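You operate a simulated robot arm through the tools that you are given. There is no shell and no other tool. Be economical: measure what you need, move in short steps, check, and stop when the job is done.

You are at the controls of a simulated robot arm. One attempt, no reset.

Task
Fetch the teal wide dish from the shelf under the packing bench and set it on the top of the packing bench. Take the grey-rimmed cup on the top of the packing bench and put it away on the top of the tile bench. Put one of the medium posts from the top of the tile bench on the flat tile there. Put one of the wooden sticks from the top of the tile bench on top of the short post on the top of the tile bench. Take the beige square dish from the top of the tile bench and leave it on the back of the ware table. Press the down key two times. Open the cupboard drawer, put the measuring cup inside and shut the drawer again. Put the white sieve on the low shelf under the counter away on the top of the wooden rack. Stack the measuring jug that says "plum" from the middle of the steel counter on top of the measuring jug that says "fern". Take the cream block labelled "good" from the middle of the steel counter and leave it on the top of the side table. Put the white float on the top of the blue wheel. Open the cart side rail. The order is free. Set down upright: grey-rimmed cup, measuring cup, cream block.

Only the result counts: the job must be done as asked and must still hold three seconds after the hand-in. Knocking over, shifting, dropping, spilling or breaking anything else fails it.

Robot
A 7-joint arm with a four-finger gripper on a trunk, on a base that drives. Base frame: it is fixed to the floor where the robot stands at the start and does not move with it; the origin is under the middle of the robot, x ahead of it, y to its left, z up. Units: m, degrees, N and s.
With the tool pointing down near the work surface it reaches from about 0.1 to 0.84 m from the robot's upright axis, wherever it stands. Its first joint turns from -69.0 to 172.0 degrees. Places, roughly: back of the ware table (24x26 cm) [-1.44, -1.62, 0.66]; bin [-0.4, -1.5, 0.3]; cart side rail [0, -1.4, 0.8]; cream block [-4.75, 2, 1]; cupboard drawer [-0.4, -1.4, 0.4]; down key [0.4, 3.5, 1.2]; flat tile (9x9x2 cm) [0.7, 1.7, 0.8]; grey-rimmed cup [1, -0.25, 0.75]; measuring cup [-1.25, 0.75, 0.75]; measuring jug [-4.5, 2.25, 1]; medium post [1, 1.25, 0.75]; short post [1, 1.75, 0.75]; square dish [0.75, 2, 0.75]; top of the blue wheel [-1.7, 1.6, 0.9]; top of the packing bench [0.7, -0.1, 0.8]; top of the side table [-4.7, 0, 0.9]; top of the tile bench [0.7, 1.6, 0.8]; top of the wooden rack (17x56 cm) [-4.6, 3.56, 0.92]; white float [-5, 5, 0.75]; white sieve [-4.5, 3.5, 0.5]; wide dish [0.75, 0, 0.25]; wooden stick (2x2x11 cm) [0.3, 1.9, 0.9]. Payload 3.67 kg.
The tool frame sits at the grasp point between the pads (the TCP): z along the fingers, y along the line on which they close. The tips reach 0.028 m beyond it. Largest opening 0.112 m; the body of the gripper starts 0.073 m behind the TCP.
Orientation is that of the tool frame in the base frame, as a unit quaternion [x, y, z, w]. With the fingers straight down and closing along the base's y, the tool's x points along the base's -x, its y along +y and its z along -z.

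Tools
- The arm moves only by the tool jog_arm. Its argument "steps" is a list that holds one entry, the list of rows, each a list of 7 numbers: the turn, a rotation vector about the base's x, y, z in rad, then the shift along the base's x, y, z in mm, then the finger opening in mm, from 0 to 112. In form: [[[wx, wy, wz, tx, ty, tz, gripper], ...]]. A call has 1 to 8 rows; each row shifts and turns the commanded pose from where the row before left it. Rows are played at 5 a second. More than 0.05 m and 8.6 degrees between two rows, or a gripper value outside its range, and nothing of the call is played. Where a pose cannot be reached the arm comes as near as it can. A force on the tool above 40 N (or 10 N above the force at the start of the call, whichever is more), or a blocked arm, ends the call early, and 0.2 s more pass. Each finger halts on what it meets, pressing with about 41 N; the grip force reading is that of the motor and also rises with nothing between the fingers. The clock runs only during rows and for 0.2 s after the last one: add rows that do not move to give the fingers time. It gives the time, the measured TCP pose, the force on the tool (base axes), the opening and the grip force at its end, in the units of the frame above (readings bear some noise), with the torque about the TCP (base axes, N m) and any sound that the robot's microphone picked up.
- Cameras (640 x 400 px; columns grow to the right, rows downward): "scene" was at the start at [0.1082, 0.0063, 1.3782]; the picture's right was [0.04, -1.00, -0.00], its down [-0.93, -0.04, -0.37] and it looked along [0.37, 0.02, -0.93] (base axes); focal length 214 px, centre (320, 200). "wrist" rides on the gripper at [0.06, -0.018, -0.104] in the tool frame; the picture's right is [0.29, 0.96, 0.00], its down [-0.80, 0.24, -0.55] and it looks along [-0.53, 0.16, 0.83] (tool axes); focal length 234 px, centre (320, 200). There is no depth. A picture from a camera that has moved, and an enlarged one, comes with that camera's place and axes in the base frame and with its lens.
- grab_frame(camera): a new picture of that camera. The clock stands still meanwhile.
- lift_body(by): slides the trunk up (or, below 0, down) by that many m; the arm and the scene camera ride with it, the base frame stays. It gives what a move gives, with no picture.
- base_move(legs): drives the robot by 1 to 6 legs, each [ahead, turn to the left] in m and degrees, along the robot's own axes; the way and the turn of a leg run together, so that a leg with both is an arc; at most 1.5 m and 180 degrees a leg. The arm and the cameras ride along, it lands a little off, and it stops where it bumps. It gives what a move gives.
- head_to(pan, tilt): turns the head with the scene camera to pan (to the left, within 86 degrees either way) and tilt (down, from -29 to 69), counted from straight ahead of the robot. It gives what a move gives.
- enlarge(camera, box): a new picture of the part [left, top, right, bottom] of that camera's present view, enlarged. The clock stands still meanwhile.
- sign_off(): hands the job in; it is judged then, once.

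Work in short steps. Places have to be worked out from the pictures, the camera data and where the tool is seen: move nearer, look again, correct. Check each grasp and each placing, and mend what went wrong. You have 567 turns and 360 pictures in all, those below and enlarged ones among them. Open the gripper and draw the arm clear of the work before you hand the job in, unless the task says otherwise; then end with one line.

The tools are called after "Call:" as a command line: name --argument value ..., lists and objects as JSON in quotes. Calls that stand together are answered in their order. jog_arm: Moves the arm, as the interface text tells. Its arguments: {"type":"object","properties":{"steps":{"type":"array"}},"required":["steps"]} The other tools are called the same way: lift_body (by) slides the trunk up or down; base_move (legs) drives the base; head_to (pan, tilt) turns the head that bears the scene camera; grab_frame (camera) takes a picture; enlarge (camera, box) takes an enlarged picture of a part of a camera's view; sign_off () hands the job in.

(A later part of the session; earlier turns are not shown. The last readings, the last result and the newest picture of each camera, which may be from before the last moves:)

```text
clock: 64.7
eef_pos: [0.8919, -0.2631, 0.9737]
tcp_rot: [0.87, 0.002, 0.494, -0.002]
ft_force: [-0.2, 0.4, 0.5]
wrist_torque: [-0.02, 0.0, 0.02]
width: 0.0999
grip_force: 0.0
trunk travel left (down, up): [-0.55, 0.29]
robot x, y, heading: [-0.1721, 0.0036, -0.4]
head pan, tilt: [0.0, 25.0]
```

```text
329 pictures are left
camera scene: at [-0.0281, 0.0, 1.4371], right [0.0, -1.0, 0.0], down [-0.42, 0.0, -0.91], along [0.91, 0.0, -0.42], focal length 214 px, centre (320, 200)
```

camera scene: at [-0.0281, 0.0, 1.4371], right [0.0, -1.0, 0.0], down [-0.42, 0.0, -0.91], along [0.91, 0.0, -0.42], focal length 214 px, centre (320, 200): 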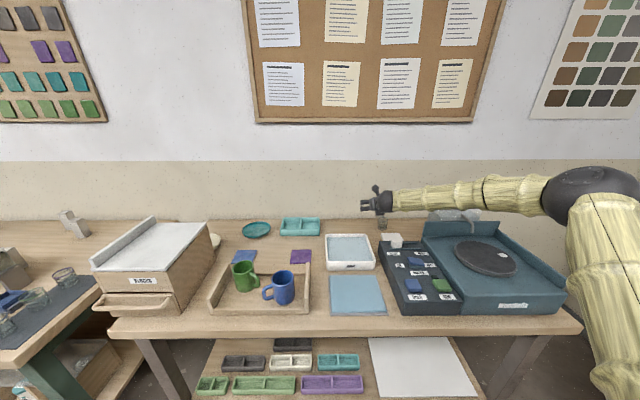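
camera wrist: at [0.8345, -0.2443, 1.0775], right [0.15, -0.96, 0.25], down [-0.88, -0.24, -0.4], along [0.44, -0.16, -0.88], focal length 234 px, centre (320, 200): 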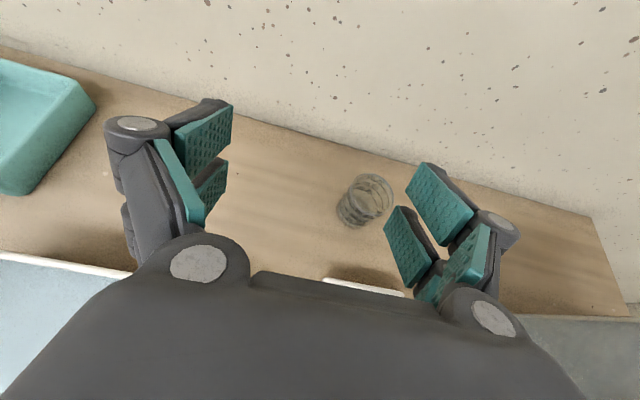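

Cup base is at about (0.968, -0.342), ~5-6 cm wide, ~7.5 cm tall. I reduce tilt to 45°, pull back a bit, and drive 0.1 m closer.

Call:
jog_arm --steps '[[[0, 0.135, 0, -40, -20, 0, 100], [0, 0.135, 0, -40, -30, 0, 100], [0, 0, 0, -20, -29, 0, 100]]]'

Call:
base_move --legs '[[0.1, 0]]'

Call:
grab_frame --camera "wrist"

```text
clock: 65.5
eef_pos: [0.7898, -0.3401, 0.9726]
tcp_rot: [0.928, 0.002, 0.371, -0.002]
ft_force: [0.4, 0.1, 0.3]
wrist_torque: [0.01, -0.01, 0.0]
width: 0.1003
grip_force: 0.1
trunk travel left (down, up): [-0.55, 0.29]
robot x, y, heading: [-0.1707, 0.0013, -0.3]
head pan, tilt: [0.0, 25.0]
```

```text
clock: 66.7
eef_pos: [0.8936, -0.3385, 0.9704]
tcp_rot: [0.929, 0.002, 0.371, -0.001]
ft_force: [-0.3, -0.1, -1.6]
wrist_torque: [0.0, 0.04, -0.03]
width: 0.1001
grip_force: 0.1
trunk travel left (down, up): [-0.55, 0.29]
robot x, y, heading: [-0.075, 0.0015, -0.2]
head pan, tilt: [0.0, 25.0]
```

```text
328 pictures are left
camera wrist: at [0.8663, -0.3192, 1.0875], right [0.21, -0.96, 0.2], down [-0.96, -0.25, -0.15], along [0.19, -0.16, -0.97], focal length 234 px, centre (320, 200)
```

wrist: 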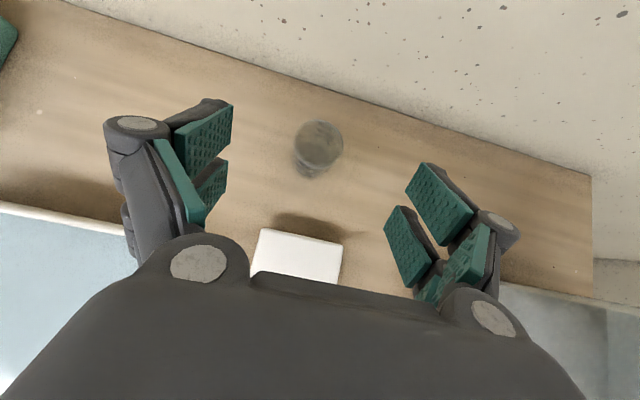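

Cup located at (0.963, -0.341), rim z≈0.87. Move over and down around it, then close.

Call:
jog_arm --steps '[[[0, 0, 0, 35, -1, 0, 80], [0, 0, 0, 34, -1, -20, 80], [0, 0, 0, 0, 0, -30, 80], [0, 0, 0, 0, 0, -30, 80], [0, 0, 0, 0, 0, -30, 80], [0, 0, 0, 0, 0, -20, 80]]]'

Call:
grab_frame --camera "wrist"

```text
clock: 68.0
eef_pos: [0.9627, -0.34, 0.8426]
tcp_rot: [0.928, 0.003, 0.371, -0.001]
ft_force: [0.6, 0.7, -0.3]
wrist_torque: [-0.04, -0.03, 0.0]
width: 0.0799
grip_force: 0.0
trunk travel left (down, up): [-0.55, 0.29]
robot x, y, heading: [-0.0716, -0.0035, -0.2]
head pan, tilt: [0.0, 25.0]
```

```text
327 pictures are left
camera wrist: at [0.9347, -0.3215, 0.9581], right [0.21, -0.96, 0.2], down [-0.96, -0.25, -0.15], along [0.19, -0.16, -0.97], focal length 234 px, centre (320, 200)
```

wrist: 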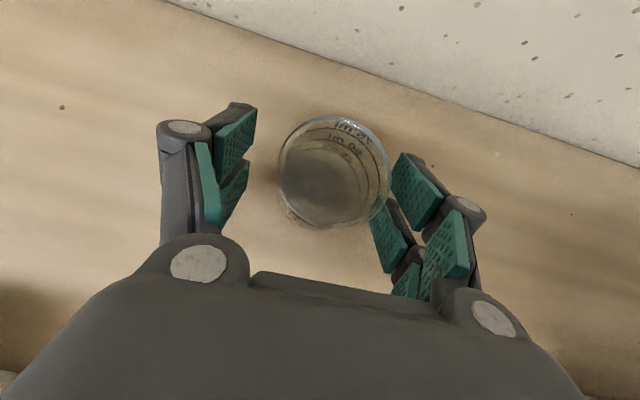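

Computed centre still matches; close gradually.

Call:
jog_arm --steps '[[[0, 0, 0, 0, 0, 0, 65], [0, 0, 0, 0, 0, 0, 55], [0, 0, 0, 0, 0, 0, 48], [0, 0, 0, 0, 0, 0, 42], [0, 0, 0, 0, 0, 0, 36], [0, 0, 0, 0, 0, 0, 36]]]'

Call:
grab_frame --camera "wrist"

```text
clock: 69.5
eef_pos: [0.9618, -0.3395, 0.8432]
tcp_rot: [0.928, 0.002, 0.372, -0.001]
ft_force: [-0.3, 0.9, 0.9]
wrist_torque: [-0.03, -0.03, -0.02]
width: 0.0478
grip_force: 40.4
trunk travel left (down, up): [-0.55, 0.29]
robot x, y, heading: [-0.0719, 0.0032, -0.0]
head pan, tilt: [0.0, 25.0]
```

```text
326 pictures are left
camera wrist: at [0.9344, -0.3211, 0.9588], right [0.21, -0.96, 0.2], down [-0.96, -0.25, -0.15], along [0.19, -0.16, -0.97], focal length 234 px, centre (320, 200)
```

wrist: 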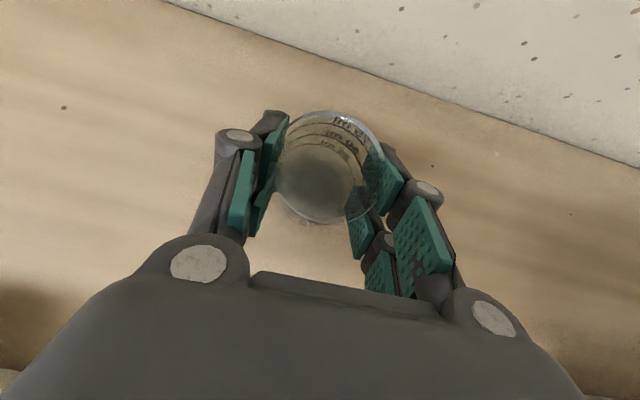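

Gripped at 48 mm. Lift and back the robot away.

Call:
jog_arm --steps '[[[0, 0, 0, 0, 0, 30, 36], [0, 0, 0, 0, 0, 40, 36], [0, 0, 0, 0, 0, 40, 36], [0, 0, 0, 0, 0, 40, 36]]]'

Call:
base_move --legs '[[-0.5, 0]]'

Call:
grab_frame --camera "wrist"

Call:
head_to --pan 75 --tilt 25

Call:
grab_frame --camera "scene"

```text
clock: 70.5
eef_pos: [0.9607, -0.3404, 0.9943]
tcp_rot: [0.928, 0.003, 0.371, -0.001]
ft_force: [-0.4, -0.5, -0.1]
wrist_torque: [0.02, -0.02, -0.01]
width: 0.0475
grip_force: 40.8
trunk travel left (down, up): [-0.55, 0.29]
robot x, y, heading: [-0.0705, 0.0018, 0.1]
head pan, tilt: [0.0, 25.0]
```

```text
clock: 73.4
eef_pos: [0.4605, -0.336, 0.9952]
tcp_rot: [0.929, 0.004, 0.371, -0.002]
ft_force: [-0.6, 0.0, 0.5]
wrist_torque: [0.04, -0.02, 0.01]
width: 0.0473
grip_force: 41.3
trunk travel left (down, up): [-0.55, 0.29]
robot x, y, heading: [-0.5719, 0.0024, 0.2]
head pan, tilt: [0.0, 25.0]
```

```text
325 pictures are left
camera wrist: at [0.4324, -0.3178, 1.1103], right [0.22, -0.96, 0.2], down [-0.96, -0.25, -0.15], along [0.19, -0.16, -0.97], focal length 234 px, centre (320, 200)
```

wrist: 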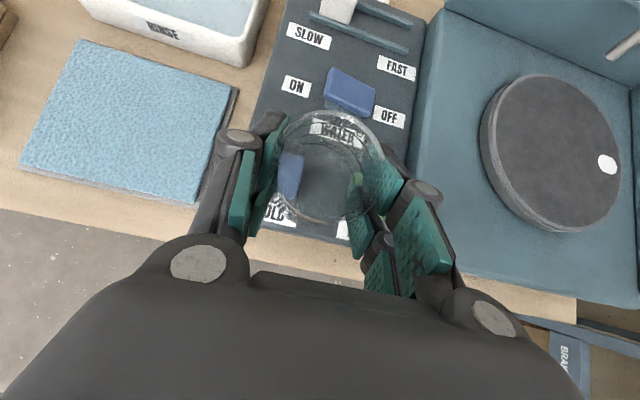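

```text
clock: 74.9
eef_pos: [0.4591, -0.3359, 0.9928]
tcp_rot: [0.928, 0.004, 0.372, -0.002]
ft_force: [-0.6, 0.5, -0.1]
wrist_torque: [-0.01, 0.02, -0.01]
width: 0.0473
grip_force: 41.1
trunk travel left (down, up): [-0.55, 0.29]
robot x, y, heading: [-0.5762, 0.0018, 0.2]
head pan, tilt: [75.0, 25.0]
```

```text
324 pictures are left
camera scene: at [-0.4989, 0.0908, 1.4372], right [0.97, -0.26, 0.0], down [-0.11, -0.41, -0.91], along [0.23, 0.88, -0.42], focal length 214 px, centre (320, 200)
```

scene: 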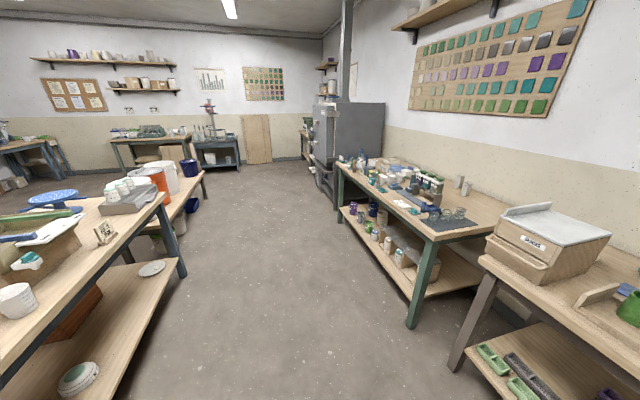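

Corridor is clear at x≈-0.5. Raise the trunk so the held cup sweeps above everything, turn left 90° and drive along to the tile bench.

Call:
lift_body --by 0.25

Call:
base_move --legs '[[0, 90], [1.5, 0]]'

Call:
head_to --pan -80 --tilt 40

Call:
grab_frame --camera "scene"

```text
clock: 77.5
eef_pos: [0.4601, -0.337, 1.243]
tcp_rot: [0.928, 0.004, 0.371, -0.001]
ft_force: [0.2, -0.3, 0.2]
wrist_torque: [0.0, 0.0, -0.02]
width: 0.0468
grip_force: 41.4
trunk travel left (down, up): [-0.8, 0.04]
robot x, y, heading: [-0.5728, -0.0001, 0.1]
head pan, tilt: [75.0, 25.0]
```

```text
clock: 88.7
eef_pos: [-0.2283, 2.5362, 1.2433]
tcp_rot: [0.655, 0.658, 0.262, -0.263]
ft_force: [-0.5, -0.3, -0.9]
wrist_torque: [0.01, -0.01, -0.02]
width: 0.0469
grip_force: 41.0
trunk travel left (down, up): [-0.8, 0.04]
robot x, y, heading: [-0.5703, 1.5016, 89.9]
head pan, tilt: [75.0, 25.0]
```

```text
clock: 91.1
eef_pos: [-0.2269, 2.5374, 1.244]
tcp_rot: [0.655, 0.658, 0.262, -0.263]
ft_force: [0.0, 0.9, 0.0]
wrist_torque: [0.03, -0.02, -0.02]
width: 0.0469
grip_force: 41.1
trunk travel left (down, up): [-0.8, 0.04]
robot x, y, heading: [-0.5662, 1.5035, 89.7]
head pan, tilt: [-80.0, 40.0]
```

```text
323 pictures are left
camera scene: at [-0.4834, 1.5702, 1.6638], right [0.17, -0.99, 0.0], down [-0.63, -0.11, -0.77], along [0.75, 0.13, -0.64], focal length 214 px, centre (320, 200)
```

scene: 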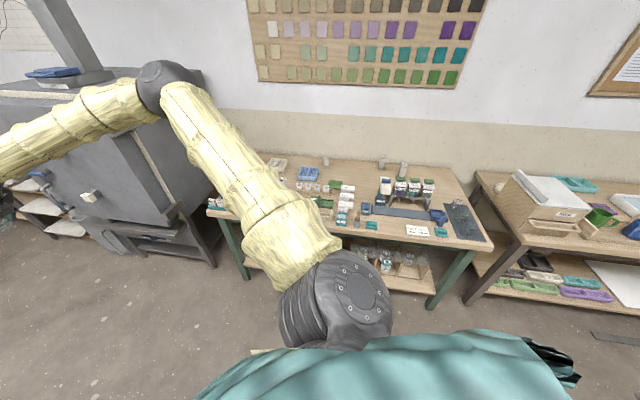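

Path for the turn is clear (cabinet corner ≈(0.43, 2.68)). Turn right 90° and look at the tile bench.

Call:
base_move --legs '[[0, -90]]'

Call:
head_to --pan 10 --tilt 35

Call:
grab_frame --camera "scene"

Call:
enlarge --camera "scene" --box '[200, 160, 440, 310]'

```text
clock: 95.3
eef_pos: [0.4687, 1.1758, 1.2448]
tcp_rot: [0.929, 0.009, 0.371, -0.004]
ft_force: [0.7, -0.2, 0.2]
wrist_torque: [0.01, 0.03, 0.01]
width: 0.0471
grip_force: 41.1
trunk travel left (down, up): [-0.8, 0.04]
robot x, y, heading: [-0.5702, 1.4989, 0.8]
head pan, tilt: [-80.0, 40.0]
```

```text
clock: 96.9
eef_pos: [0.4698, 1.1769, 1.2435]
tcp_rot: [0.929, 0.009, 0.371, -0.004]
ft_force: [-0.1, 0.8, -0.2]
wrist_torque: [0.0, -0.01, -0.03]
width: 0.0469
grip_force: 41.4
trunk travel left (down, up): [-0.8, 0.04]
robot x, y, heading: [-0.5716, 1.5048, 1.0]
head pan, tilt: [10.0, 35.0]
```

```text
322 pictures are left
camera scene: at [-0.4312, 1.521, 1.6713], right [0.19, -0.98, 0.0], down [-0.56, -0.11, -0.82], along [0.8, 0.15, -0.57], focal length 214 px, centre (320, 200)
```

scene: 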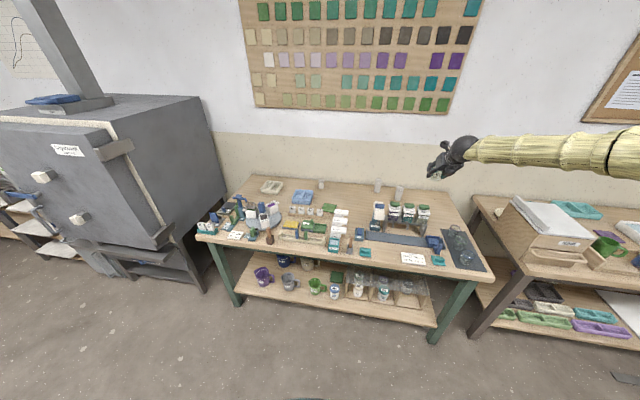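

```text
2.67 times, centred on (320, 235) of scene
camera zoom: at [-0.4312, 1.521, 1.6713], right [0.19, -0.98, 0.0], down [-0.56, -0.11, -0.82], along [0.8, 0.15, -0.57], focal length 572 px, centre (320, 107)
```

zoom: 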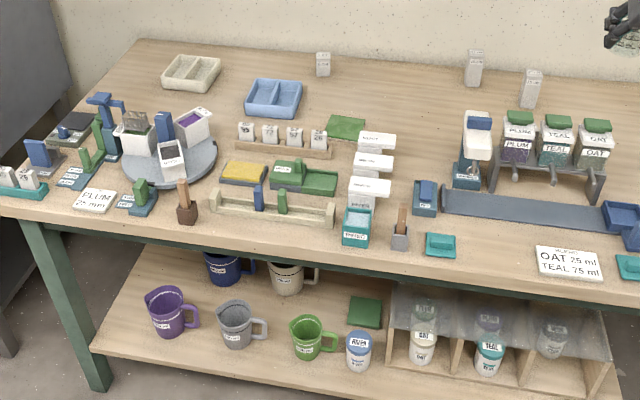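

The tile bench: beige dish back left, medium posts near (0.94,1.36)/(0.86,1.22), short post (0.88,1.76), green flat tile (0.70,1.67), sticks in holders at the front edge. I'll set the cup in the free back area around (0.95,1.55): drive 0.43 m and turn left 20°.

Call:
base_move --legs '[[0.43, 0], [0, 20]]'

Call:
grab_frame --camera "wrist"

Call:
grab_frame --camera "scene"

```text
clock: 100.7
eef_pos: [0.945, 1.5615, 1.2435]
tcp_rot: [0.912, 0.172, 0.365, -0.069]
ft_force: [0.4, 0.3, -0.5]
wrist_torque: [0.03, -0.02, -0.03]
width: 0.047
grip_force: 40.7
trunk travel left (down, up): [-0.8, 0.04]
robot x, y, heading: [-0.1437, 1.5083, 21.0]
head pan, tilt: [10.0, 35.0]
```

```text
320 pictures are left
camera wrist: at [0.9133, 1.5686, 1.3589], right [0.54, -0.82, 0.2], down [-0.81, -0.57, -0.15], along [0.23, -0.08, -0.97], focal length 234 px, centre (320, 200)
```

wrist: 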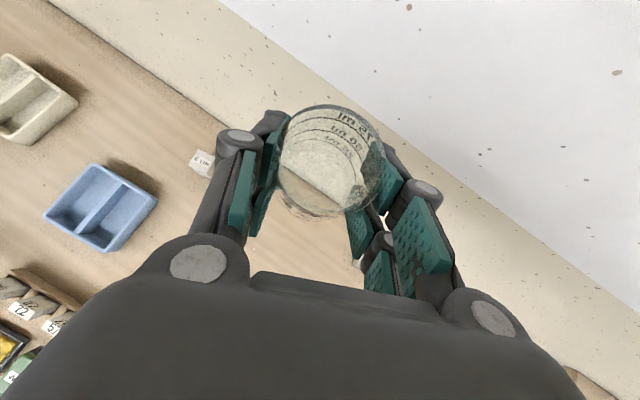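

```text
319 pictures are left
camera scene: at [-0.0172, 1.5732, 1.6712], right [0.51, -0.86, 0.0], down [-0.49, -0.29, -0.82], along [0.7, 0.42, -0.57], focal length 214 px, centre (320, 200)
```

scene: 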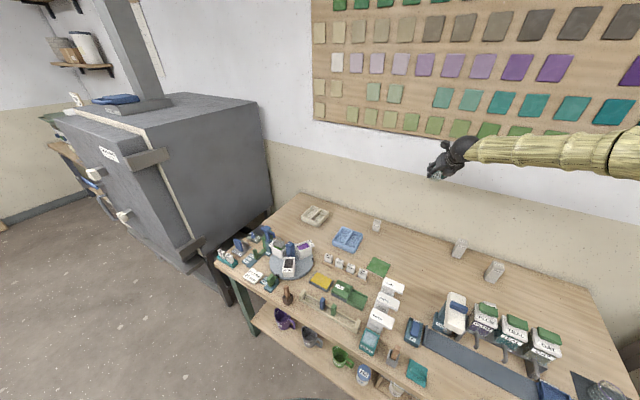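

Lowering here would bring the forearm close to the jar rack. Better to approach with heading 0 from y≈1.9; I back off, shift 0.4 m left, and return.

Call:
base_move --legs '[[0, -20], [-0.5, 0], [0, 89], [0.4, 0], [0, -90], [0.5, 0]]'

Call:
grab_frame --camera "wrist"

Call:
head_to --pan 0 --tilt 40

Call:
grab_frame --camera "scene"

```text
clock: 116.9
eef_pos: [0.8843, 1.5438, 1.2436]
tcp_rot: [0.929, -0.001, 0.371, 0.0]
ft_force: [-0.5, 0.1, -0.6]
wrist_torque: [-0.01, 0.02, -0.05]
width: 0.047
grip_force: 41.1
trunk travel left (down, up): [-0.8, 0.04]
robot x, y, heading: [-0.1442, 1.8933, -0.4]
head pan, tilt: [10.0, 35.0]
```

```text
318 pictures are left
camera wrist: at [0.8577, 1.5631, 1.3593], right [0.21, -0.96, 0.2], down [-0.96, -0.24, -0.15], along [0.19, -0.16, -0.97], focal length 234 px, centre (320, 200)
```

wrist: 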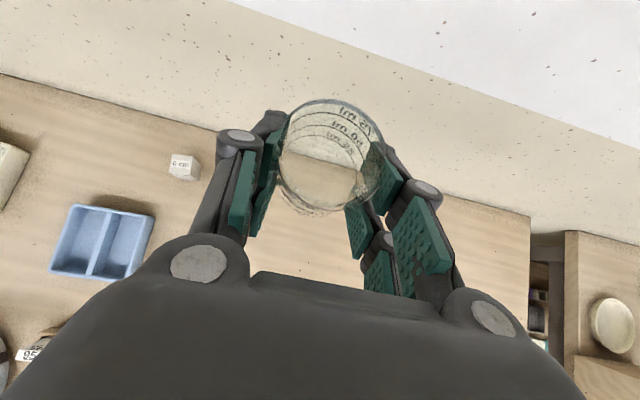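

```text
clock: 117.6
eef_pos: [0.8849, 1.544, 1.2435]
tcp_rot: [0.928, -0.001, 0.371, 0.0]
ft_force: [1.0, 0.7, 0.1]
wrist_torque: [-0.01, 0.01, -0.01]
width: 0.0472
grip_force: 40.7
trunk travel left (down, up): [-0.8, 0.04]
robot x, y, heading: [-0.1462, 1.8921, -0.3]
head pan, tilt: [0.0, 40.0]
```

```text
317 pictures are left
camera scene: at [-0.0092, 1.8929, 1.6638], right [-0.01, -1.0, 0.0], down [-0.64, 0.01, -0.77], along [0.77, -0.01, -0.64], focal length 214 px, centre (320, 200)
```

scene: 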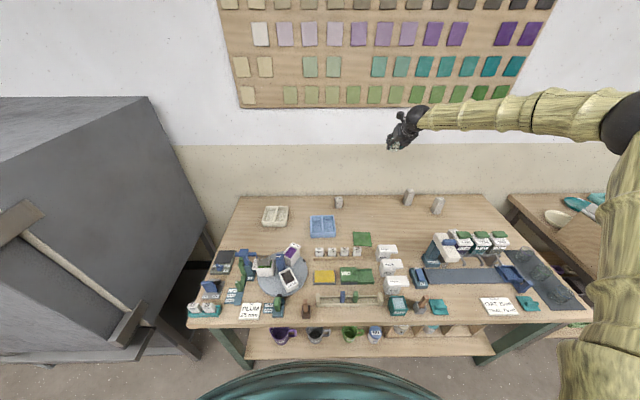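

Clear below at (0.92,1.54). Shift 3.5 cm ahead and lower the trunk.

Call:
jog_arm --steps '[[[0, 0, 0, 35, 0, 0, 36]]]'

Call:
lift_body --by -0.36

Call:
grab_frame --camera "scene"

Call:
grab_frame --camera "wrist"

```text
clock: 118.0
eef_pos: [0.9249, 1.5457, 1.2401]
tcp_rot: [0.929, 0.0, 0.37, 0.0]
ft_force: [0.7, 0.3, -0.7]
wrist_torque: [-0.02, 0.04, 0.0]
width: 0.0474
grip_force: 40.6
trunk travel left (down, up): [-0.8, 0.04]
robot x, y, heading: [-0.1457, 1.893, -0.3]
head pan, tilt: [0.0, 40.0]
```

```text
clock: 121.5
eef_pos: [0.9207, 1.5442, 0.8835]
tcp_rot: [0.929, -0.002, 0.371, 0.001]
ft_force: [0.8, 0.3, -1.4]
wrist_torque: [0.04, -0.04, -0.01]
width: 0.0472
grip_force: 40.9
trunk travel left (down, up): [-0.44, 0.4]
robot x, y, heading: [-0.1465, 1.8923, -0.4]
head pan, tilt: [0.0, 40.0]
```

```text
316 pictures are left
camera scene: at [-0.0095, 1.8934, 1.3038], right [-0.01, -1.0, 0.0], down [-0.64, 0.01, -0.77], along [0.77, -0.01, -0.64], focal length 214 px, centre (320, 200)
```

scene: 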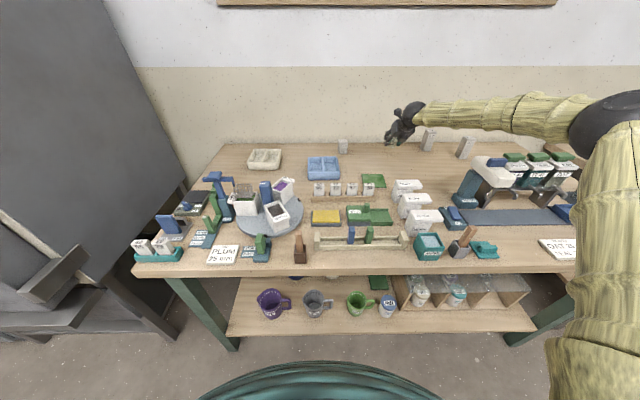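

```text
315 pictures are left
camera wrist: at [0.8937, 1.563, 0.9999], right [0.21, -0.96, 0.2], down [-0.96, -0.24, -0.15], along [0.19, -0.16, -0.97], focal length 234 px, centre (320, 200)
```

wrist: 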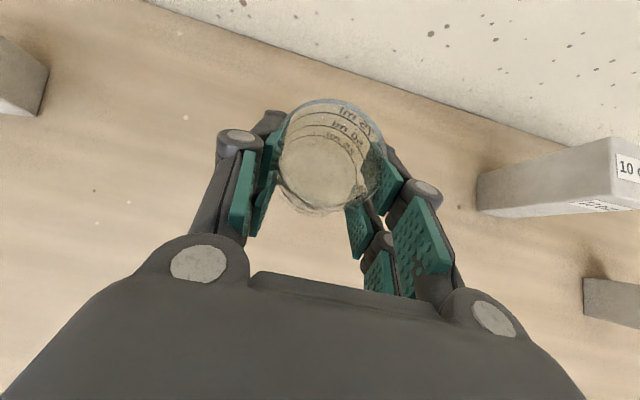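

Forearm clears the items. Lower in small steps to contact.

Call:
jog_arm --steps '[[[0, 0, 0, 0, 0, -15, 36], [0, 0, 0, 0, 0, -10, 36], [0, 0, 0, 0, 0, -8, 36], [0, 0, 0, 0, 0, -4, 36]]]'

```text
clock: 122.5
eef_pos: [0.9211, 1.5428, 0.8469]
tcp_rot: [0.928, 0.0, 0.372, 0.0]
ft_force: [0.3, -0.8, 0.1]
wrist_torque: [0.01, 0.0, -0.01]
width: 0.0469
grip_force: 40.6
trunk travel left (down, up): [-0.44, 0.4]
robot x, y, heading: [-0.1454, 1.8898, -0.5]
head pan, tilt: [0.0, 40.0]
```

Call:
jog_arm --steps '[[[0, 0, 0, 0, 0, -3, 36], [0, 0, 0, 0, 0, -2, 36], [0, 0, 0, 0, 0, -2, 36]]]'

```text
clock: 123.3
eef_pos: [0.9202, 1.5444, 0.8425]
tcp_rot: [0.928, -0.001, 0.373, 0.0]
ft_force: [1.5, -1.3, 8.5]
wrist_torque: [-0.08, -0.12, -0.02]
width: 0.0468
grip_force: 40.8
trunk travel left (down, up): [-0.44, 0.4]
robot x, y, heading: [-0.1485, 1.8946, -0.5]
head pan, tilt: [0.0, 40.0]
```

Contact with 8.5 N at 0.8425 (bench 0.80). Open slowly and withdraw backward-up.

Call:
jog_arm --steps '[[[0, 0, 0, 0, 0, 0, 52], [0, 0, 0, 0, 0, 0, 70], [0, 0, 0, 0, 0, 0, 90], [0, 0, 0, 0, 0, 0, 90], [0, 0, 0, -20, 0, 20, 90], [0, 0, 0, -30, 0, 30, 90], [0, 0, 0, -30, 0, 40, 90]]]'

Call:
grab_frame --camera "wrist"

```text
clock: 124.9
eef_pos: [0.8397, 1.5449, 0.9312]
tcp_rot: [0.928, 0.0, 0.372, 0.0]
ft_force: [0.0, 0.5, -0.4]
wrist_torque: [-0.02, 0.02, -0.04]
width: 0.0904
grip_force: 0.3
trunk travel left (down, up): [-0.44, 0.4]
robot x, y, heading: [-0.1443, 1.8935, -0.5]
head pan, tilt: [0.0, 40.0]
```

```text
314 pictures are left
camera wrist: at [0.8123, 1.564, 1.0471], right [0.21, -0.96, 0.2], down [-0.96, -0.24, -0.15], along [0.19, -0.16, -0.97], focal length 234 px, centre (320, 200)
```

wrist: 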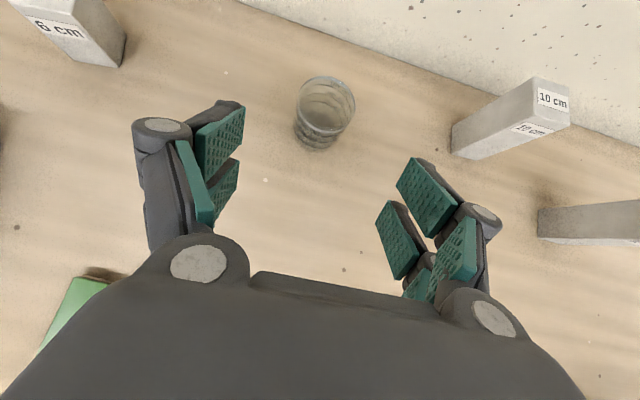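

The cup stands. Labels: 6 cm (short) and two 10 cm (medium) posts. I'll take the post at ≈(0.99,1.345). Raise, and shift the base 0.2 m to the right.

Call:
lift_body --by 0.3

Call:
base_move --legs '[[-0.3, 0], [0, 90], [-0.2, 0], [0, -90], [0.3, 0]]'

Call:
grab_frame --camera "wrist"

```text
clock: 127.9
eef_pos: [0.8406, 1.5439, 1.2308]
tcp_rot: [0.928, -0.001, 0.372, 0.0]
ft_force: [0.2, -0.2, -0.1]
wrist_torque: [0.01, 0.0, 0.0]
width: 0.0901
grip_force: 0.2
trunk travel left (down, up): [-0.74, 0.1]
robot x, y, heading: [-0.1454, 1.8935, -0.5]
head pan, tilt: [0.0, 40.0]
```

```text
clock: 132.6
eef_pos: [0.3108, 2.6169, 1.2254]
tcp_rot: [0.793, 0.486, 0.313, -0.189]
ft_force: [1.3, -5.3, -2.3]
wrist_torque: [-0.06, -0.05, 0.11]
width: 0.0934
grip_force: 0.1
trunk travel left (down, up): [-0.74, 0.1]
robot x, y, heading: [-0.4469, 1.8939, 62.8]
head pan, tilt: [0.0, 40.0]
stopped in leg 2: the force on the tool passed its limit at 104 N (the readings are from after the stop); the commanded pose is now the measured one
```

```text
313 pictures are left
camera wrist: at [0.2829, 2.6022, 1.3406], right [0.95, -0.25, 0.2], down [-0.22, -0.96, -0.14], along [0.23, 0.08, -0.97], focal length 234 px, centre (320, 200)
```

wrist: 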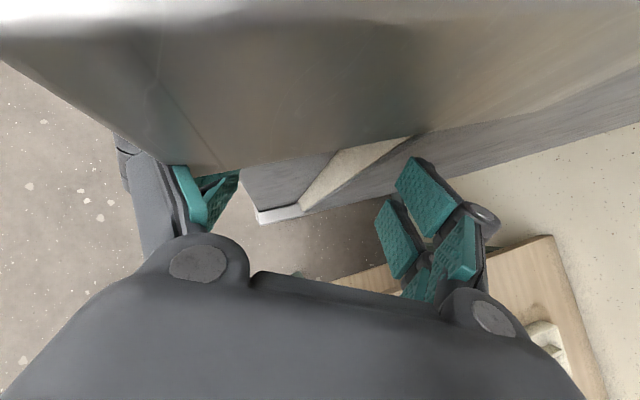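

The gripper touched the cabinet while swinging left; I swing back right instead and shift using the right-turn route.

Call:
base_move --legs '[[0, -63]]'

Call:
base_move --legs '[[0, -90], [0.2, 0], [0, 90], [0.3, 0]]'

Call:
grab_frame --camera "wrist"

```text
clock: 135.8
eef_pos: [0.5366, 1.5416, 1.2264]
tcp_rot: [0.93, -0.003, 0.367, 0.003]
ft_force: [0.5, -0.3, 0.5]
wrist_torque: [0.01, -0.03, 0.03]
width: 0.0903
grip_force: 0.0
trunk travel left (down, up): [-0.74, 0.1]
robot x, y, heading: [-0.4466, 1.8973, -0.7]
head pan, tilt: [0.0, 40.0]
```

```text
clock: 146.6
eef_pos: [0.8348, 1.3443, 1.2241]
tcp_rot: [0.931, -0.001, 0.366, 0.003]
ft_force: [0.4, 0.1, -0.3]
wrist_torque: [0.0, 0.0, -0.02]
width: 0.09
grip_force: 0.0
trunk travel left (down, up): [-0.74, 0.1]
robot x, y, heading: [-0.1514, 1.6939, -0.5]
head pan, tilt: [0.0, 40.0]
```

```text
312 pictures are left
camera wrist: at [0.8097, 1.3631, 1.3409], right [0.21, -0.96, 0.2], down [-0.96, -0.24, -0.14], along [0.18, -0.16, -0.97], focal length 234 px, centre (320, 200)
```

wrist: 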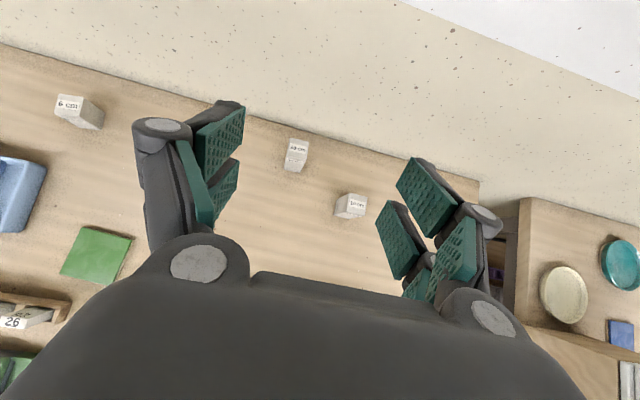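

Post 1 top at (0.966,1.356). Drive 7 cm forward, adjust y, lower the trunk 0.29.

Call:
base_move --legs '[[0.07, 0]]'

Call:
jog_arm --steps '[[[0, 0, 0, 0, 12, 0, 85]]]'

Call:
lift_body --by -0.28

Call:
grab_frame --camera "wrist"

Call:
grab_frame --camera "scene"

```text
clock: 147.7
eef_pos: [0.9013, 1.3419, 1.2301]
tcp_rot: [0.929, -0.001, 0.369, 0.002]
ft_force: [-0.8, -1.0, 0.1]
wrist_torque: [-0.03, 0.01, 0.05]
width: 0.0903
grip_force: 0.5
trunk travel left (down, up): [-0.74, 0.1]
robot x, y, heading: [-0.0774, 1.6923, -0.5]
head pan, tilt: [0.0, 40.0]
```

```text
clock: 148.1
eef_pos: [0.9007, 1.3547, 1.2298]
tcp_rot: [0.93, -0.002, 0.368, 0.003]
ft_force: [-0.3, -0.4, 0.8]
wrist_torque: [-0.01, -0.02, 0.0]
width: 0.0848
grip_force: 0.0
trunk travel left (down, up): [-0.74, 0.1]
robot x, y, heading: [-0.0764, 1.6918, -0.4]
head pan, tilt: [0.0, 40.0]
```

```text
clock: 150.9
eef_pos: [0.9048, 1.3544, 0.9465]
tcp_rot: [0.93, -0.002, 0.367, 0.003]
ft_force: [0.3, 0.1, -0.6]
wrist_torque: [0.02, -0.04, -0.01]
width: 0.0853
grip_force: 0.0
trunk travel left (down, up): [-0.46, 0.38]
robot x, y, heading: [-0.0809, 1.6971, -0.8]
head pan, tilt: [0.0, 40.0]
```

```text
311 pictures are left
camera wrist: at [0.878, 1.3737, 1.0621], right [0.21, -0.96, 0.2], down [-0.96, -0.24, -0.14], along [0.18, -0.16, -0.97], focal length 234 px, centre (320, 200)
```

wrist: 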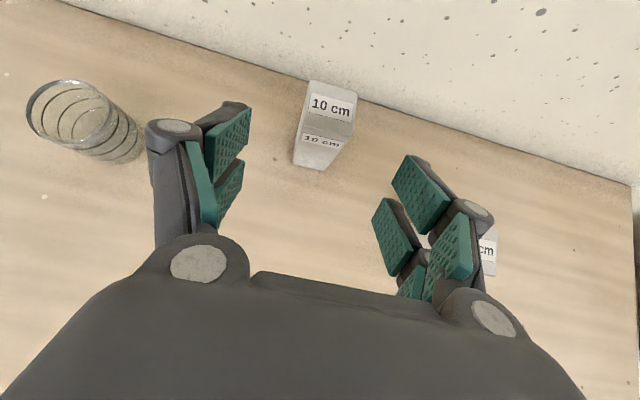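

```text
310 pictures are left
camera scene: at [0.0564, 1.6934, 1.3239], right [-0.01, -1.0, 0.0], down [-0.64, 0.01, -0.77], along [0.77, -0.01, -0.64], focal length 214 px, centre (320, 200)
```

scene: 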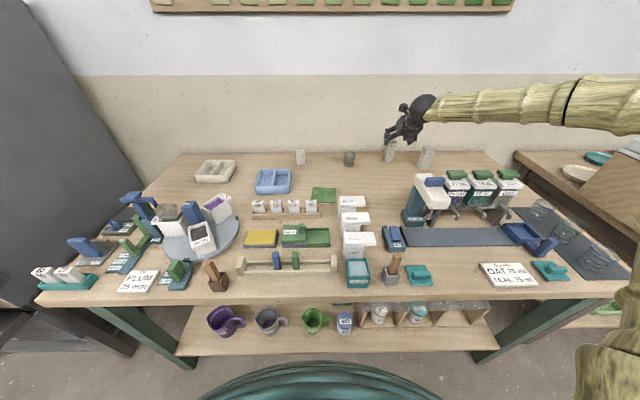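

Post centre ≈(0.98,1.354). Advance 75 mm, descend 68 mm, and close.

Call:
jog_arm --steps '[[[0, 0, 0, 38, 0, 0, 85], [0, 0, 0, 37, 0, -8, 85], [0, 0, 0, 0, 0, -30, 85], [0, 0, 0, 0, 0, -30, 85], [0, 0, 0, 0, 0, 0, 60], [0, 0, 0, 0, 0, 0, 45], [0, 0, 0, 0, 0, 0, 20], [0, 0, 0, 0, 0, 0, 20]]]'

Call:
grab_frame --camera "wrist"

```text
clock: 152.7
eef_pos: [0.9795, 1.3534, 0.8793]
tcp_rot: [0.93, -0.003, 0.367, 0.003]
ft_force: [1.0, -1.0, 2.4]
wrist_torque: [-0.22, -0.14, 0.05]
width: 0.0393
grip_force: 40.6
trunk travel left (down, up): [-0.46, 0.38]
robot x, y, heading: [-0.0834, 1.6929, -1.0]
head pan, tilt: [0.0, 40.0]
```

```text
309 pictures are left
camera wrist: at [0.9533, 1.3733, 0.9946], right [0.21, -0.96, 0.2], down [-0.96, -0.24, -0.14], along [0.18, -0.16, -0.97], focal length 234 px, centre (320, 200)
```

wrist: 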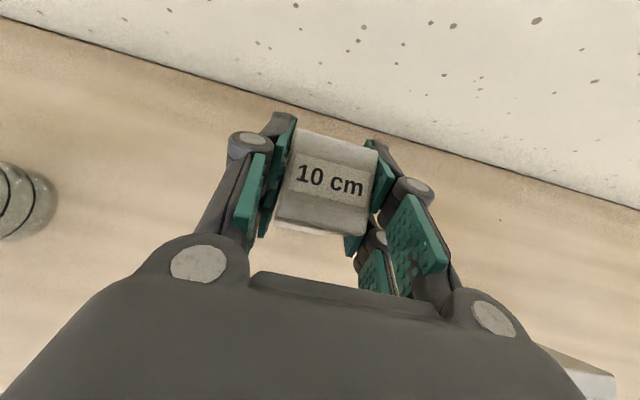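

Gripped (39 mm). Lift by 5 cm plus trunk 0.2, back 0.33 m, then turn left 17.4° to bring the post above the tile.

Call:
jog_arm --steps '[[[0, 0, 0, 0, 0, 25, 20], [0, 0, 0, 0, 0, 25, 20]]]'

Call:
lift_body --by 0.2

Call:
base_move --legs '[[-0.33, 0], [0, 17.4]]'

Call:
grab_frame --camera "wrist"

```text
clock: 153.3
eef_pos: [0.9781, 1.3538, 0.9285]
tcp_rot: [0.93, -0.001, 0.367, 0.003]
ft_force: [0.5, 0.0, -3.4]
wrist_torque: [0.0, 0.0, -0.04]
width: 0.0396
grip_force: 41.2
trunk travel left (down, up): [-0.46, 0.38]
robot x, y, heading: [-0.0786, 1.6935, -0.8]
head pan, tilt: [0.0, 40.0]
```

```text
clock: 155.5
eef_pos: [0.9799, 1.3535, 1.1266]
tcp_rot: [0.93, -0.002, 0.368, 0.002]
ft_force: [0.3, -0.4, -2.9]
wrist_torque: [0.01, 0.01, -0.02]
width: 0.0395
grip_force: 41.2
trunk travel left (down, up): [-0.66, 0.18]
robot x, y, heading: [-0.0791, 1.6988, -0.6]
head pan, tilt: [0.0, 40.0]
```

```text
clock: 158.6
eef_pos: [0.7048, 1.6951, 1.1265]
tcp_rot: [0.92, 0.141, 0.362, -0.053]
ft_force: [0.2, 0.4, -3.0]
wrist_torque: [-0.05, -0.02, -0.06]
width: 0.0398
grip_force: 41.3
trunk travel left (down, up): [-0.66, 0.18]
robot x, y, heading: [-0.4106, 1.6996, 17.2]
head pan, tilt: [0.0, 40.0]
```

```text
308 pictures are left
camera wrist: at [0.6739, 1.7049, 1.2428], right [0.49, -0.85, 0.2], down [-0.85, -0.52, -0.14], along [0.22, -0.1, -0.97], focal length 234 px, centre (320, 200)
```

wrist: 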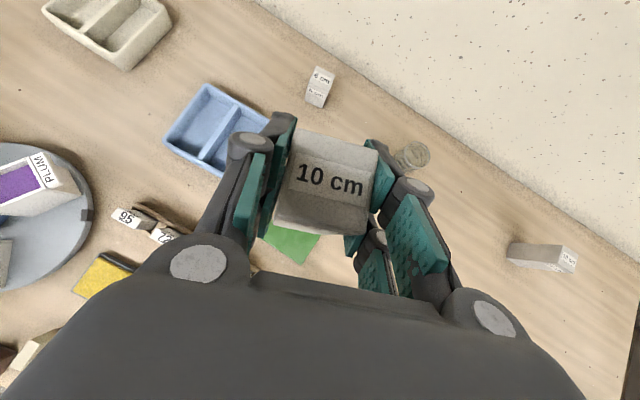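

Tile centre ≈(0.70,1.675). Correct by (-5,-21) mm, lower the trunk 0.2, then look.

Call:
jog_arm --steps '[[[0, 0, 0, -5, -21, 0, 20]]]'

Call:
lift_body --by -0.19

Call:
grab_frame --camera "scene"

Call:
grab_frame --camera "wrist"

```text
clock: 159.0
eef_pos: [0.6993, 1.669, 1.1263]
tcp_rot: [0.92, 0.14, 0.363, -0.054]
ft_force: [0.2, -0.3, -2.9]
wrist_torque: [0.03, 0.0, -0.02]
width: 0.0395
grip_force: 40.9
trunk travel left (down, up): [-0.66, 0.18]
robot x, y, heading: [-0.408, 1.698, 17.1]
head pan, tilt: [0.0, 40.0]
```

```text
clock: 161.1
eef_pos: [0.698, 1.6721, 0.9366]
tcp_rot: [0.92, 0.14, 0.363, -0.053]
ft_force: [-0.8, 0.5, -3.2]
wrist_torque: [-0.01, -0.01, -0.01]
width: 0.0397
grip_force: 41.5
trunk travel left (down, up): [-0.47, 0.37]
robot x, y, heading: [-0.4112, 1.698, 17.2]
head pan, tilt: [0.0, 40.0]
```

```text
307 pictures are left
camera scene: at [-0.2774, 1.7378, 1.3338], right [0.29, -0.96, 0.0], down [-0.62, -0.19, -0.77], along [0.73, 0.22, -0.64], focal length 214 px, centre (320, 200)
```

scene: 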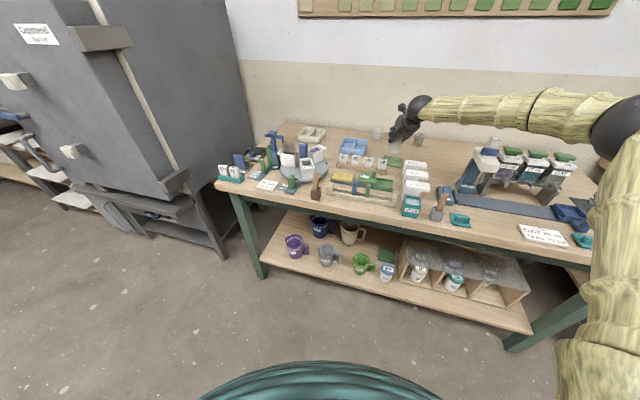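

```text
306 pictures are left
camera wrist: at [0.6679, 1.6835, 1.0535], right [0.49, -0.85, 0.2], down [-0.85, -0.52, -0.14], along [0.22, -0.1, -0.97], focal length 234 px, centre (320, 200)
```

wrist: 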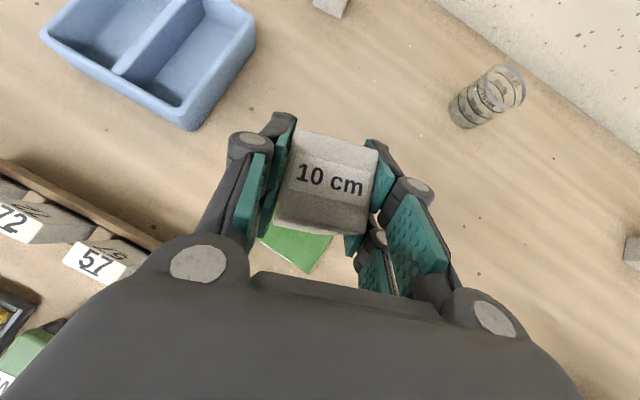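

Tile corner at (0.654,1.631) → centre (0.70,1.676): aligned. Lower to contact.

Call:
jog_arm --steps '[[[0, 0, 0, 1, 3, -15, 20], [0, 0, 0, 0, 0, -12, 20], [0, 0, 0, 0, 0, -6, 20], [0, 0, 0, 0, 0, -3, 20]]]'

```text
clock: 162.1
eef_pos: [0.6997, 1.677, 0.9013]
tcp_rot: [0.919, 0.14, 0.364, -0.054]
ft_force: [0.7, -0.2, -3.0]
wrist_torque: [0.01, -0.02, 0.02]
width: 0.0398
grip_force: 41.6
trunk travel left (down, up): [-0.47, 0.37]
robot x, y, heading: [-0.4113, 1.6962, 17.0]
head pan, tilt: [0.0, 40.0]
```

Call:
jog_arm --steps '[[[0, 0, 0, 0, 0, -2, 20], [0, 0, 0, 0, 0, -2, 20], [0, 0, 0, 0, 0, -1, 20]]]'

```text
clock: 162.9
eef_pos: [0.6998, 1.6755, 0.8969]
tcp_rot: [0.919, 0.14, 0.364, -0.054]
ft_force: [-0.2, -0.1, -3.9]
wrist_torque: [0.05, -0.03, -0.03]
width: 0.0396
grip_force: 40.9
trunk travel left (down, up): [-0.47, 0.37]
robot x, y, heading: [-0.4119, 1.6985, 17.2]
head pan, tilt: [0.0, 40.0]
```

Call:
jog_arm --steps '[[[0, 0, 0, 0, 0, -2, 20], [0, 0, 0, 0, 0, -2, 20]]]'

```text
clock: 163.5
eef_pos: [0.6989, 1.6771, 0.8918]
tcp_rot: [0.919, 0.141, 0.364, -0.054]
ft_force: [-1.0, 1.2, -3.2]
wrist_torque: [0.0, 0.02, -0.02]
width: 0.0396
grip_force: 41.1
trunk travel left (down, up): [-0.47, 0.37]
robot x, y, heading: [-0.4054, 1.6966, 16.8]
head pan, tilt: [0.0, 40.0]
```

Call:
jog_arm --steps '[[[0, 0, 0, 0, 0, -2, 20], [0, 0, 0, 0, 0, -2, 20], [0, 0, 0, 0, 0, 0, 20]]]'

```text
clock: 164.3
eef_pos: [0.6989, 1.6758, 0.8894]
tcp_rot: [0.919, 0.142, 0.364, -0.054]
ft_force: [4.0, -0.4, 7.9]
wrist_torque: [-0.35, -0.19, 0.08]
width: 0.0396
grip_force: 41.1
trunk travel left (down, up): [-0.47, 0.37]
robot x, y, heading: [-0.4073, 1.6922, 16.8]
head pan, tilt: [0.0, 40.0]
```

Contact. Release and withdraw.

Call:
jog_arm --steps '[[[0, 0, 0, 0, 0, 0, 44], [0, 0, 0, 0, 0, 0, 60], [0, 0, 0, 0, 0, 0, 80], [0, 0, 0, 0, 0, 0, 80], [0, 0, 0, 0, 0, 25, 80], [0, 0, 0, 0, 0, 35, 80], [0, 0, 0, 0, 0, 40, 80], [0, 0, 0, -40, -12, 20, 80]]]'

Call:
grab_frame --camera "wrist"

```text
clock: 166.1
eef_pos: [0.6584, 1.6637, 1.0084]
tcp_rot: [0.919, 0.141, 0.364, -0.054]
ft_force: [-0.5, -0.7, 0.3]
wrist_torque: [-0.02, -0.01, 0.02]
width: 0.0799
grip_force: 0.3
trunk travel left (down, up): [-0.47, 0.37]
robot x, y, heading: [-0.4087, 1.6966, 17.0]
head pan, tilt: [0.0, 40.0]
```

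```text
305 pictures are left
camera wrist: at [0.6265, 1.6743, 1.1255], right [0.49, -0.85, 0.2], down [-0.84, -0.52, -0.14], along [0.22, -0.1, -0.97], focal length 234 px, centre (320, 200)
```

wrist: 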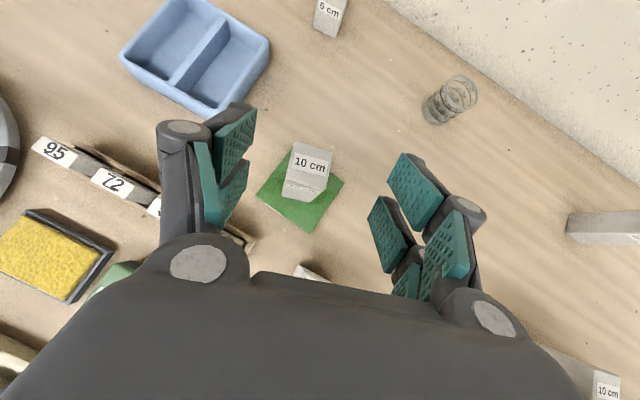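

Post is centred on the tile. Now the sticks: zoom on both holders.

Call:
enlarge --camera "scene" --box '[280, 150, 360, 200]'

Call:
enlarge --camera "scene" --box '[400, 170, 480, 220]'

```text
8.00 times, centred on (320, 175) of scene
camera zoom: at [-0.2791, 1.7374, 1.334], right [0.29, -0.96, 0.0], down [-0.61, -0.19, -0.77], along [0.73, 0.22, -0.64], focal length 1716 px, centre (320, 400)
```

zoom: 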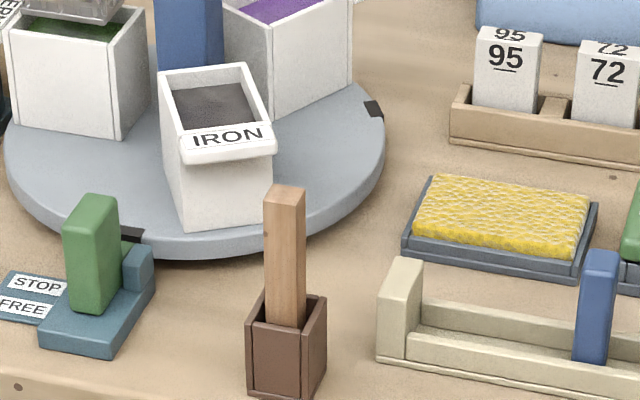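

```text
8.00 times, centred on (440, 195) of scene
camera zoom: at [-0.2791, 1.7374, 1.334], right [0.29, -0.96, 0.0], down [-0.61, -0.19, -0.77], along [0.73, 0.22, -0.64], focal length 1716 px, centre (-640, 240)
```

zoom: 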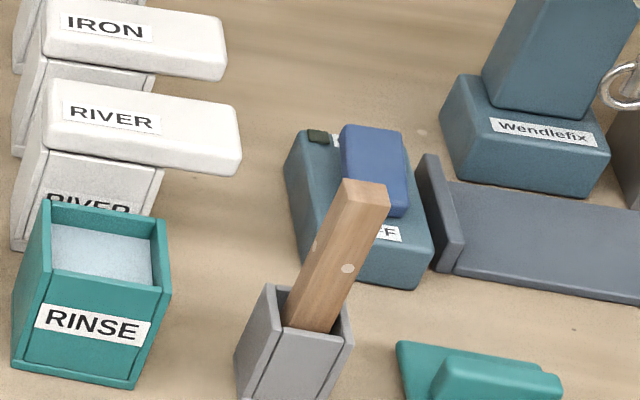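

I'll take the upright stick in the brown holder at ≈(0.337,1.94), top z≈0.91. First pull the arm in to make driving easier.

Call:
jog_arm --steps '[[[0, 0, 0, -43, -13, 10, 80], [0, 0, 0, -43, -13, 10, 80], [0, 0, 0, -43, -13, 10, 80], [0, 0, 0, -43, -13, 10, 80], [0, 0, 0, -43, -13, 10, 80], [0, 0, 0, -43, -13, 10, 80], [0, 0, 0, -43, -13, 10, 80], [0, 0, 0, -43, -13, 10, 80]]]'

Call:
base_move --legs '[[0, -17]]'

Call:
grab_frame --camera "scene"

```text
clock: 167.9
eef_pos: [0.3134, 1.5592, 1.0909]
tcp_rot: [0.919, 0.142, 0.364, -0.054]
ft_force: [-0.8, -0.8, -0.4]
wrist_torque: [-0.02, 0.01, 0.01]
width: 0.0801
grip_force: 0.1
trunk travel left (down, up): [-0.47, 0.37]
robot x, y, heading: [-0.4057, 1.6973, 17.2]
head pan, tilt: [0.0, 40.0]
```

```text
clock: 169.3
eef_pos: [0.2435, 1.3537, 1.0898]
tcp_rot: [0.93, 0.003, 0.367, 0.001]
ft_force: [0.0, 0.6, 0.3]
wrist_torque: [-0.02, -0.01, 0.02]
width: 0.0799
grip_force: 0.1
trunk travel left (down, up): [-0.47, 0.37]
robot x, y, heading: [-0.4057, 1.6936, 0.0]
head pan, tilt: [0.0, 40.0]
```

```text
302 pictures are left
camera scene: at [-0.2727, 1.6975, 1.3338], right [0.0, -1.0, 0.0], down [-0.64, 0.0, -0.77], along [0.77, 0.0, -0.64], focal length 214 px, centre (320, 200)
```

scene: 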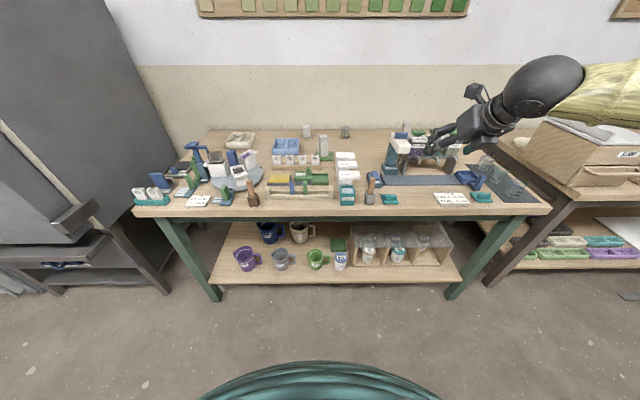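

Arm is compact now (0.65 m ahead). Drive to (-0.35, 2.28) via a left turn.

Call:
base_move --legs '[[-0.25, 0], [0, 90], [0.59, 0], [0, -90]]'

Call:
jog_arm --steps '[[[-0.099, 0, 0.106, 0, 0, 0, 80], [-0.099, 0, 0.106, 0, 0, 0, 80], [-0.099, 0, 0.106, 0, 0, 0, 80], [-0.099, 0, 0.106, 0, 0, 0, 80], [-0.099, 0, 0.106, 0, 0, 0, 80], [-0.099, 0, 0.106, 0, 0, 0, 80], [-0.099, 0, 0.106, 0, 0, 0, 80], [-0.099, 0, 0.106, 0, 0, 0, 80]]]'

Call:
jog_arm --steps '[[[-0.099, 0, 0.106, 0, 0, 0, 80], [-0.099, 0, 0.106, 0, 0, 0, 80], [-0.099, 0, 0.106, 0, 0, 0, 80], [-0.099, 0, 0.106, 0, 0, 0, 80], [-0.099, 0, 0.106, 0, 0, 0, 80], [-0.099, 0, 0.106, 0, 0, 0, 80], [-0.099, 0, 0.106, 0, 0, 0, 80]]]'

Call:
jog_arm --steps '[[[-0.099, 0, 0.106, 0, 0, 0, 80], [-0.099, 0, 0.106, 0, 0, 0, 80], [-0.099, 0, 0.106, 0, 0, 0, 80], [-0.099, 0, 0.106, 0, 0, 0, 80], [-0.099, 0, 0.106, 0, 0, 0, 80], [-0.099, 0, 0.106, 0, 0, 0, 80], [-0.067, 0, 0.072, 0, 0, 0, 80]]]'

Call:
grab_frame --camera "wrist"

Call:
grab_frame --camera "scene"

```text
clock: 181.6
eef_pos: [-0.0017, 1.9396, 1.0901]
tcp_rot: [0.93, 0.001, 0.367, 0.001]
ft_force: [0.2, 0.2, -0.3]
wrist_torque: [0.01, 0.02, 0.01]
width: 0.0803
grip_force: 0.1
trunk travel left (down, up): [-0.47, 0.37]
robot x, y, heading: [-0.6527, 2.2835, -0.6]
head pan, tilt: [0.0, 40.0]
```

```text
clock: 183.4
eef_pos: [-0.0037, 1.9387, 1.0903]
tcp_rot: [0.776, 0.511, 0.308, 0.203]
ft_force: [0.4, 0.0, 0.1]
wrist_torque: [0.01, -0.02, 0.0]
width: 0.0801
grip_force: 0.1
trunk travel left (down, up): [-0.47, 0.37]
robot x, y, heading: [-0.6533, 2.2875, -0.5]
head pan, tilt: [0.0, 40.0]
```

```text
clock: 185.0
eef_pos: [-0.0026, 1.9393, 1.0896]
tcp_rot: [0.43, 0.825, 0.171, 0.325]
ft_force: [0.3, -0.5, -0.9]
wrist_torque: [0.02, -0.02, 0.0]
width: 0.0801
grip_force: 0.0
trunk travel left (down, up): [-0.47, 0.37]
robot x, y, heading: [-0.653, 2.2889, -0.5]
head pan, tilt: [0.0, 40.0]
```

```text
clock: 186.6
eef_pos: [-0.0021, 1.9393, 1.0903]
tcp_rot: [-0.003, 0.93, 0.0, 0.367]
ft_force: [0.7, 1.2, 0.2]
wrist_torque: [0.02, -0.02, 0.01]
width: 0.0798
grip_force: 0.0
trunk travel left (down, up): [-0.47, 0.37]
robot x, y, heading: [-0.6531, 2.2822, -0.4]
head pan, tilt: [0.0, 40.0]
```

```text
301 pictures are left
camera wrist: at [-0.1155, 1.921, 1.1241], right [-0.22, 0.96, -0.2], down [0.2, 0.24, 0.95], along [0.95, 0.17, -0.25], focal length 234 px, centre (320, 200)
```

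wrist: 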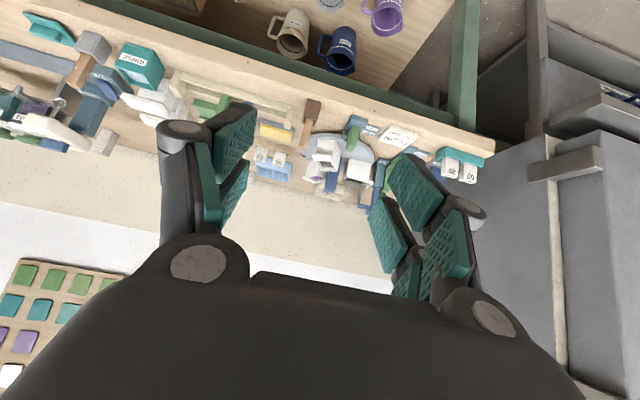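

```text
300 pictures are left
camera scene: at [-0.5157, 2.2852, 1.3338], right [-0.01, -1.0, 0.0], down [-0.64, 0.01, -0.77], along [0.77, -0.01, -0.64], focal length 214 px, centre (320, 200)
```

scene: 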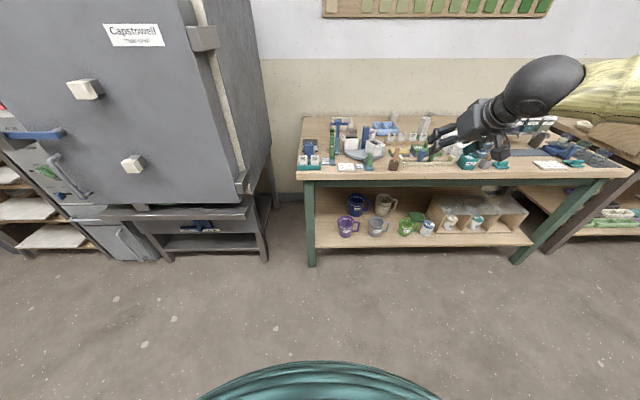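

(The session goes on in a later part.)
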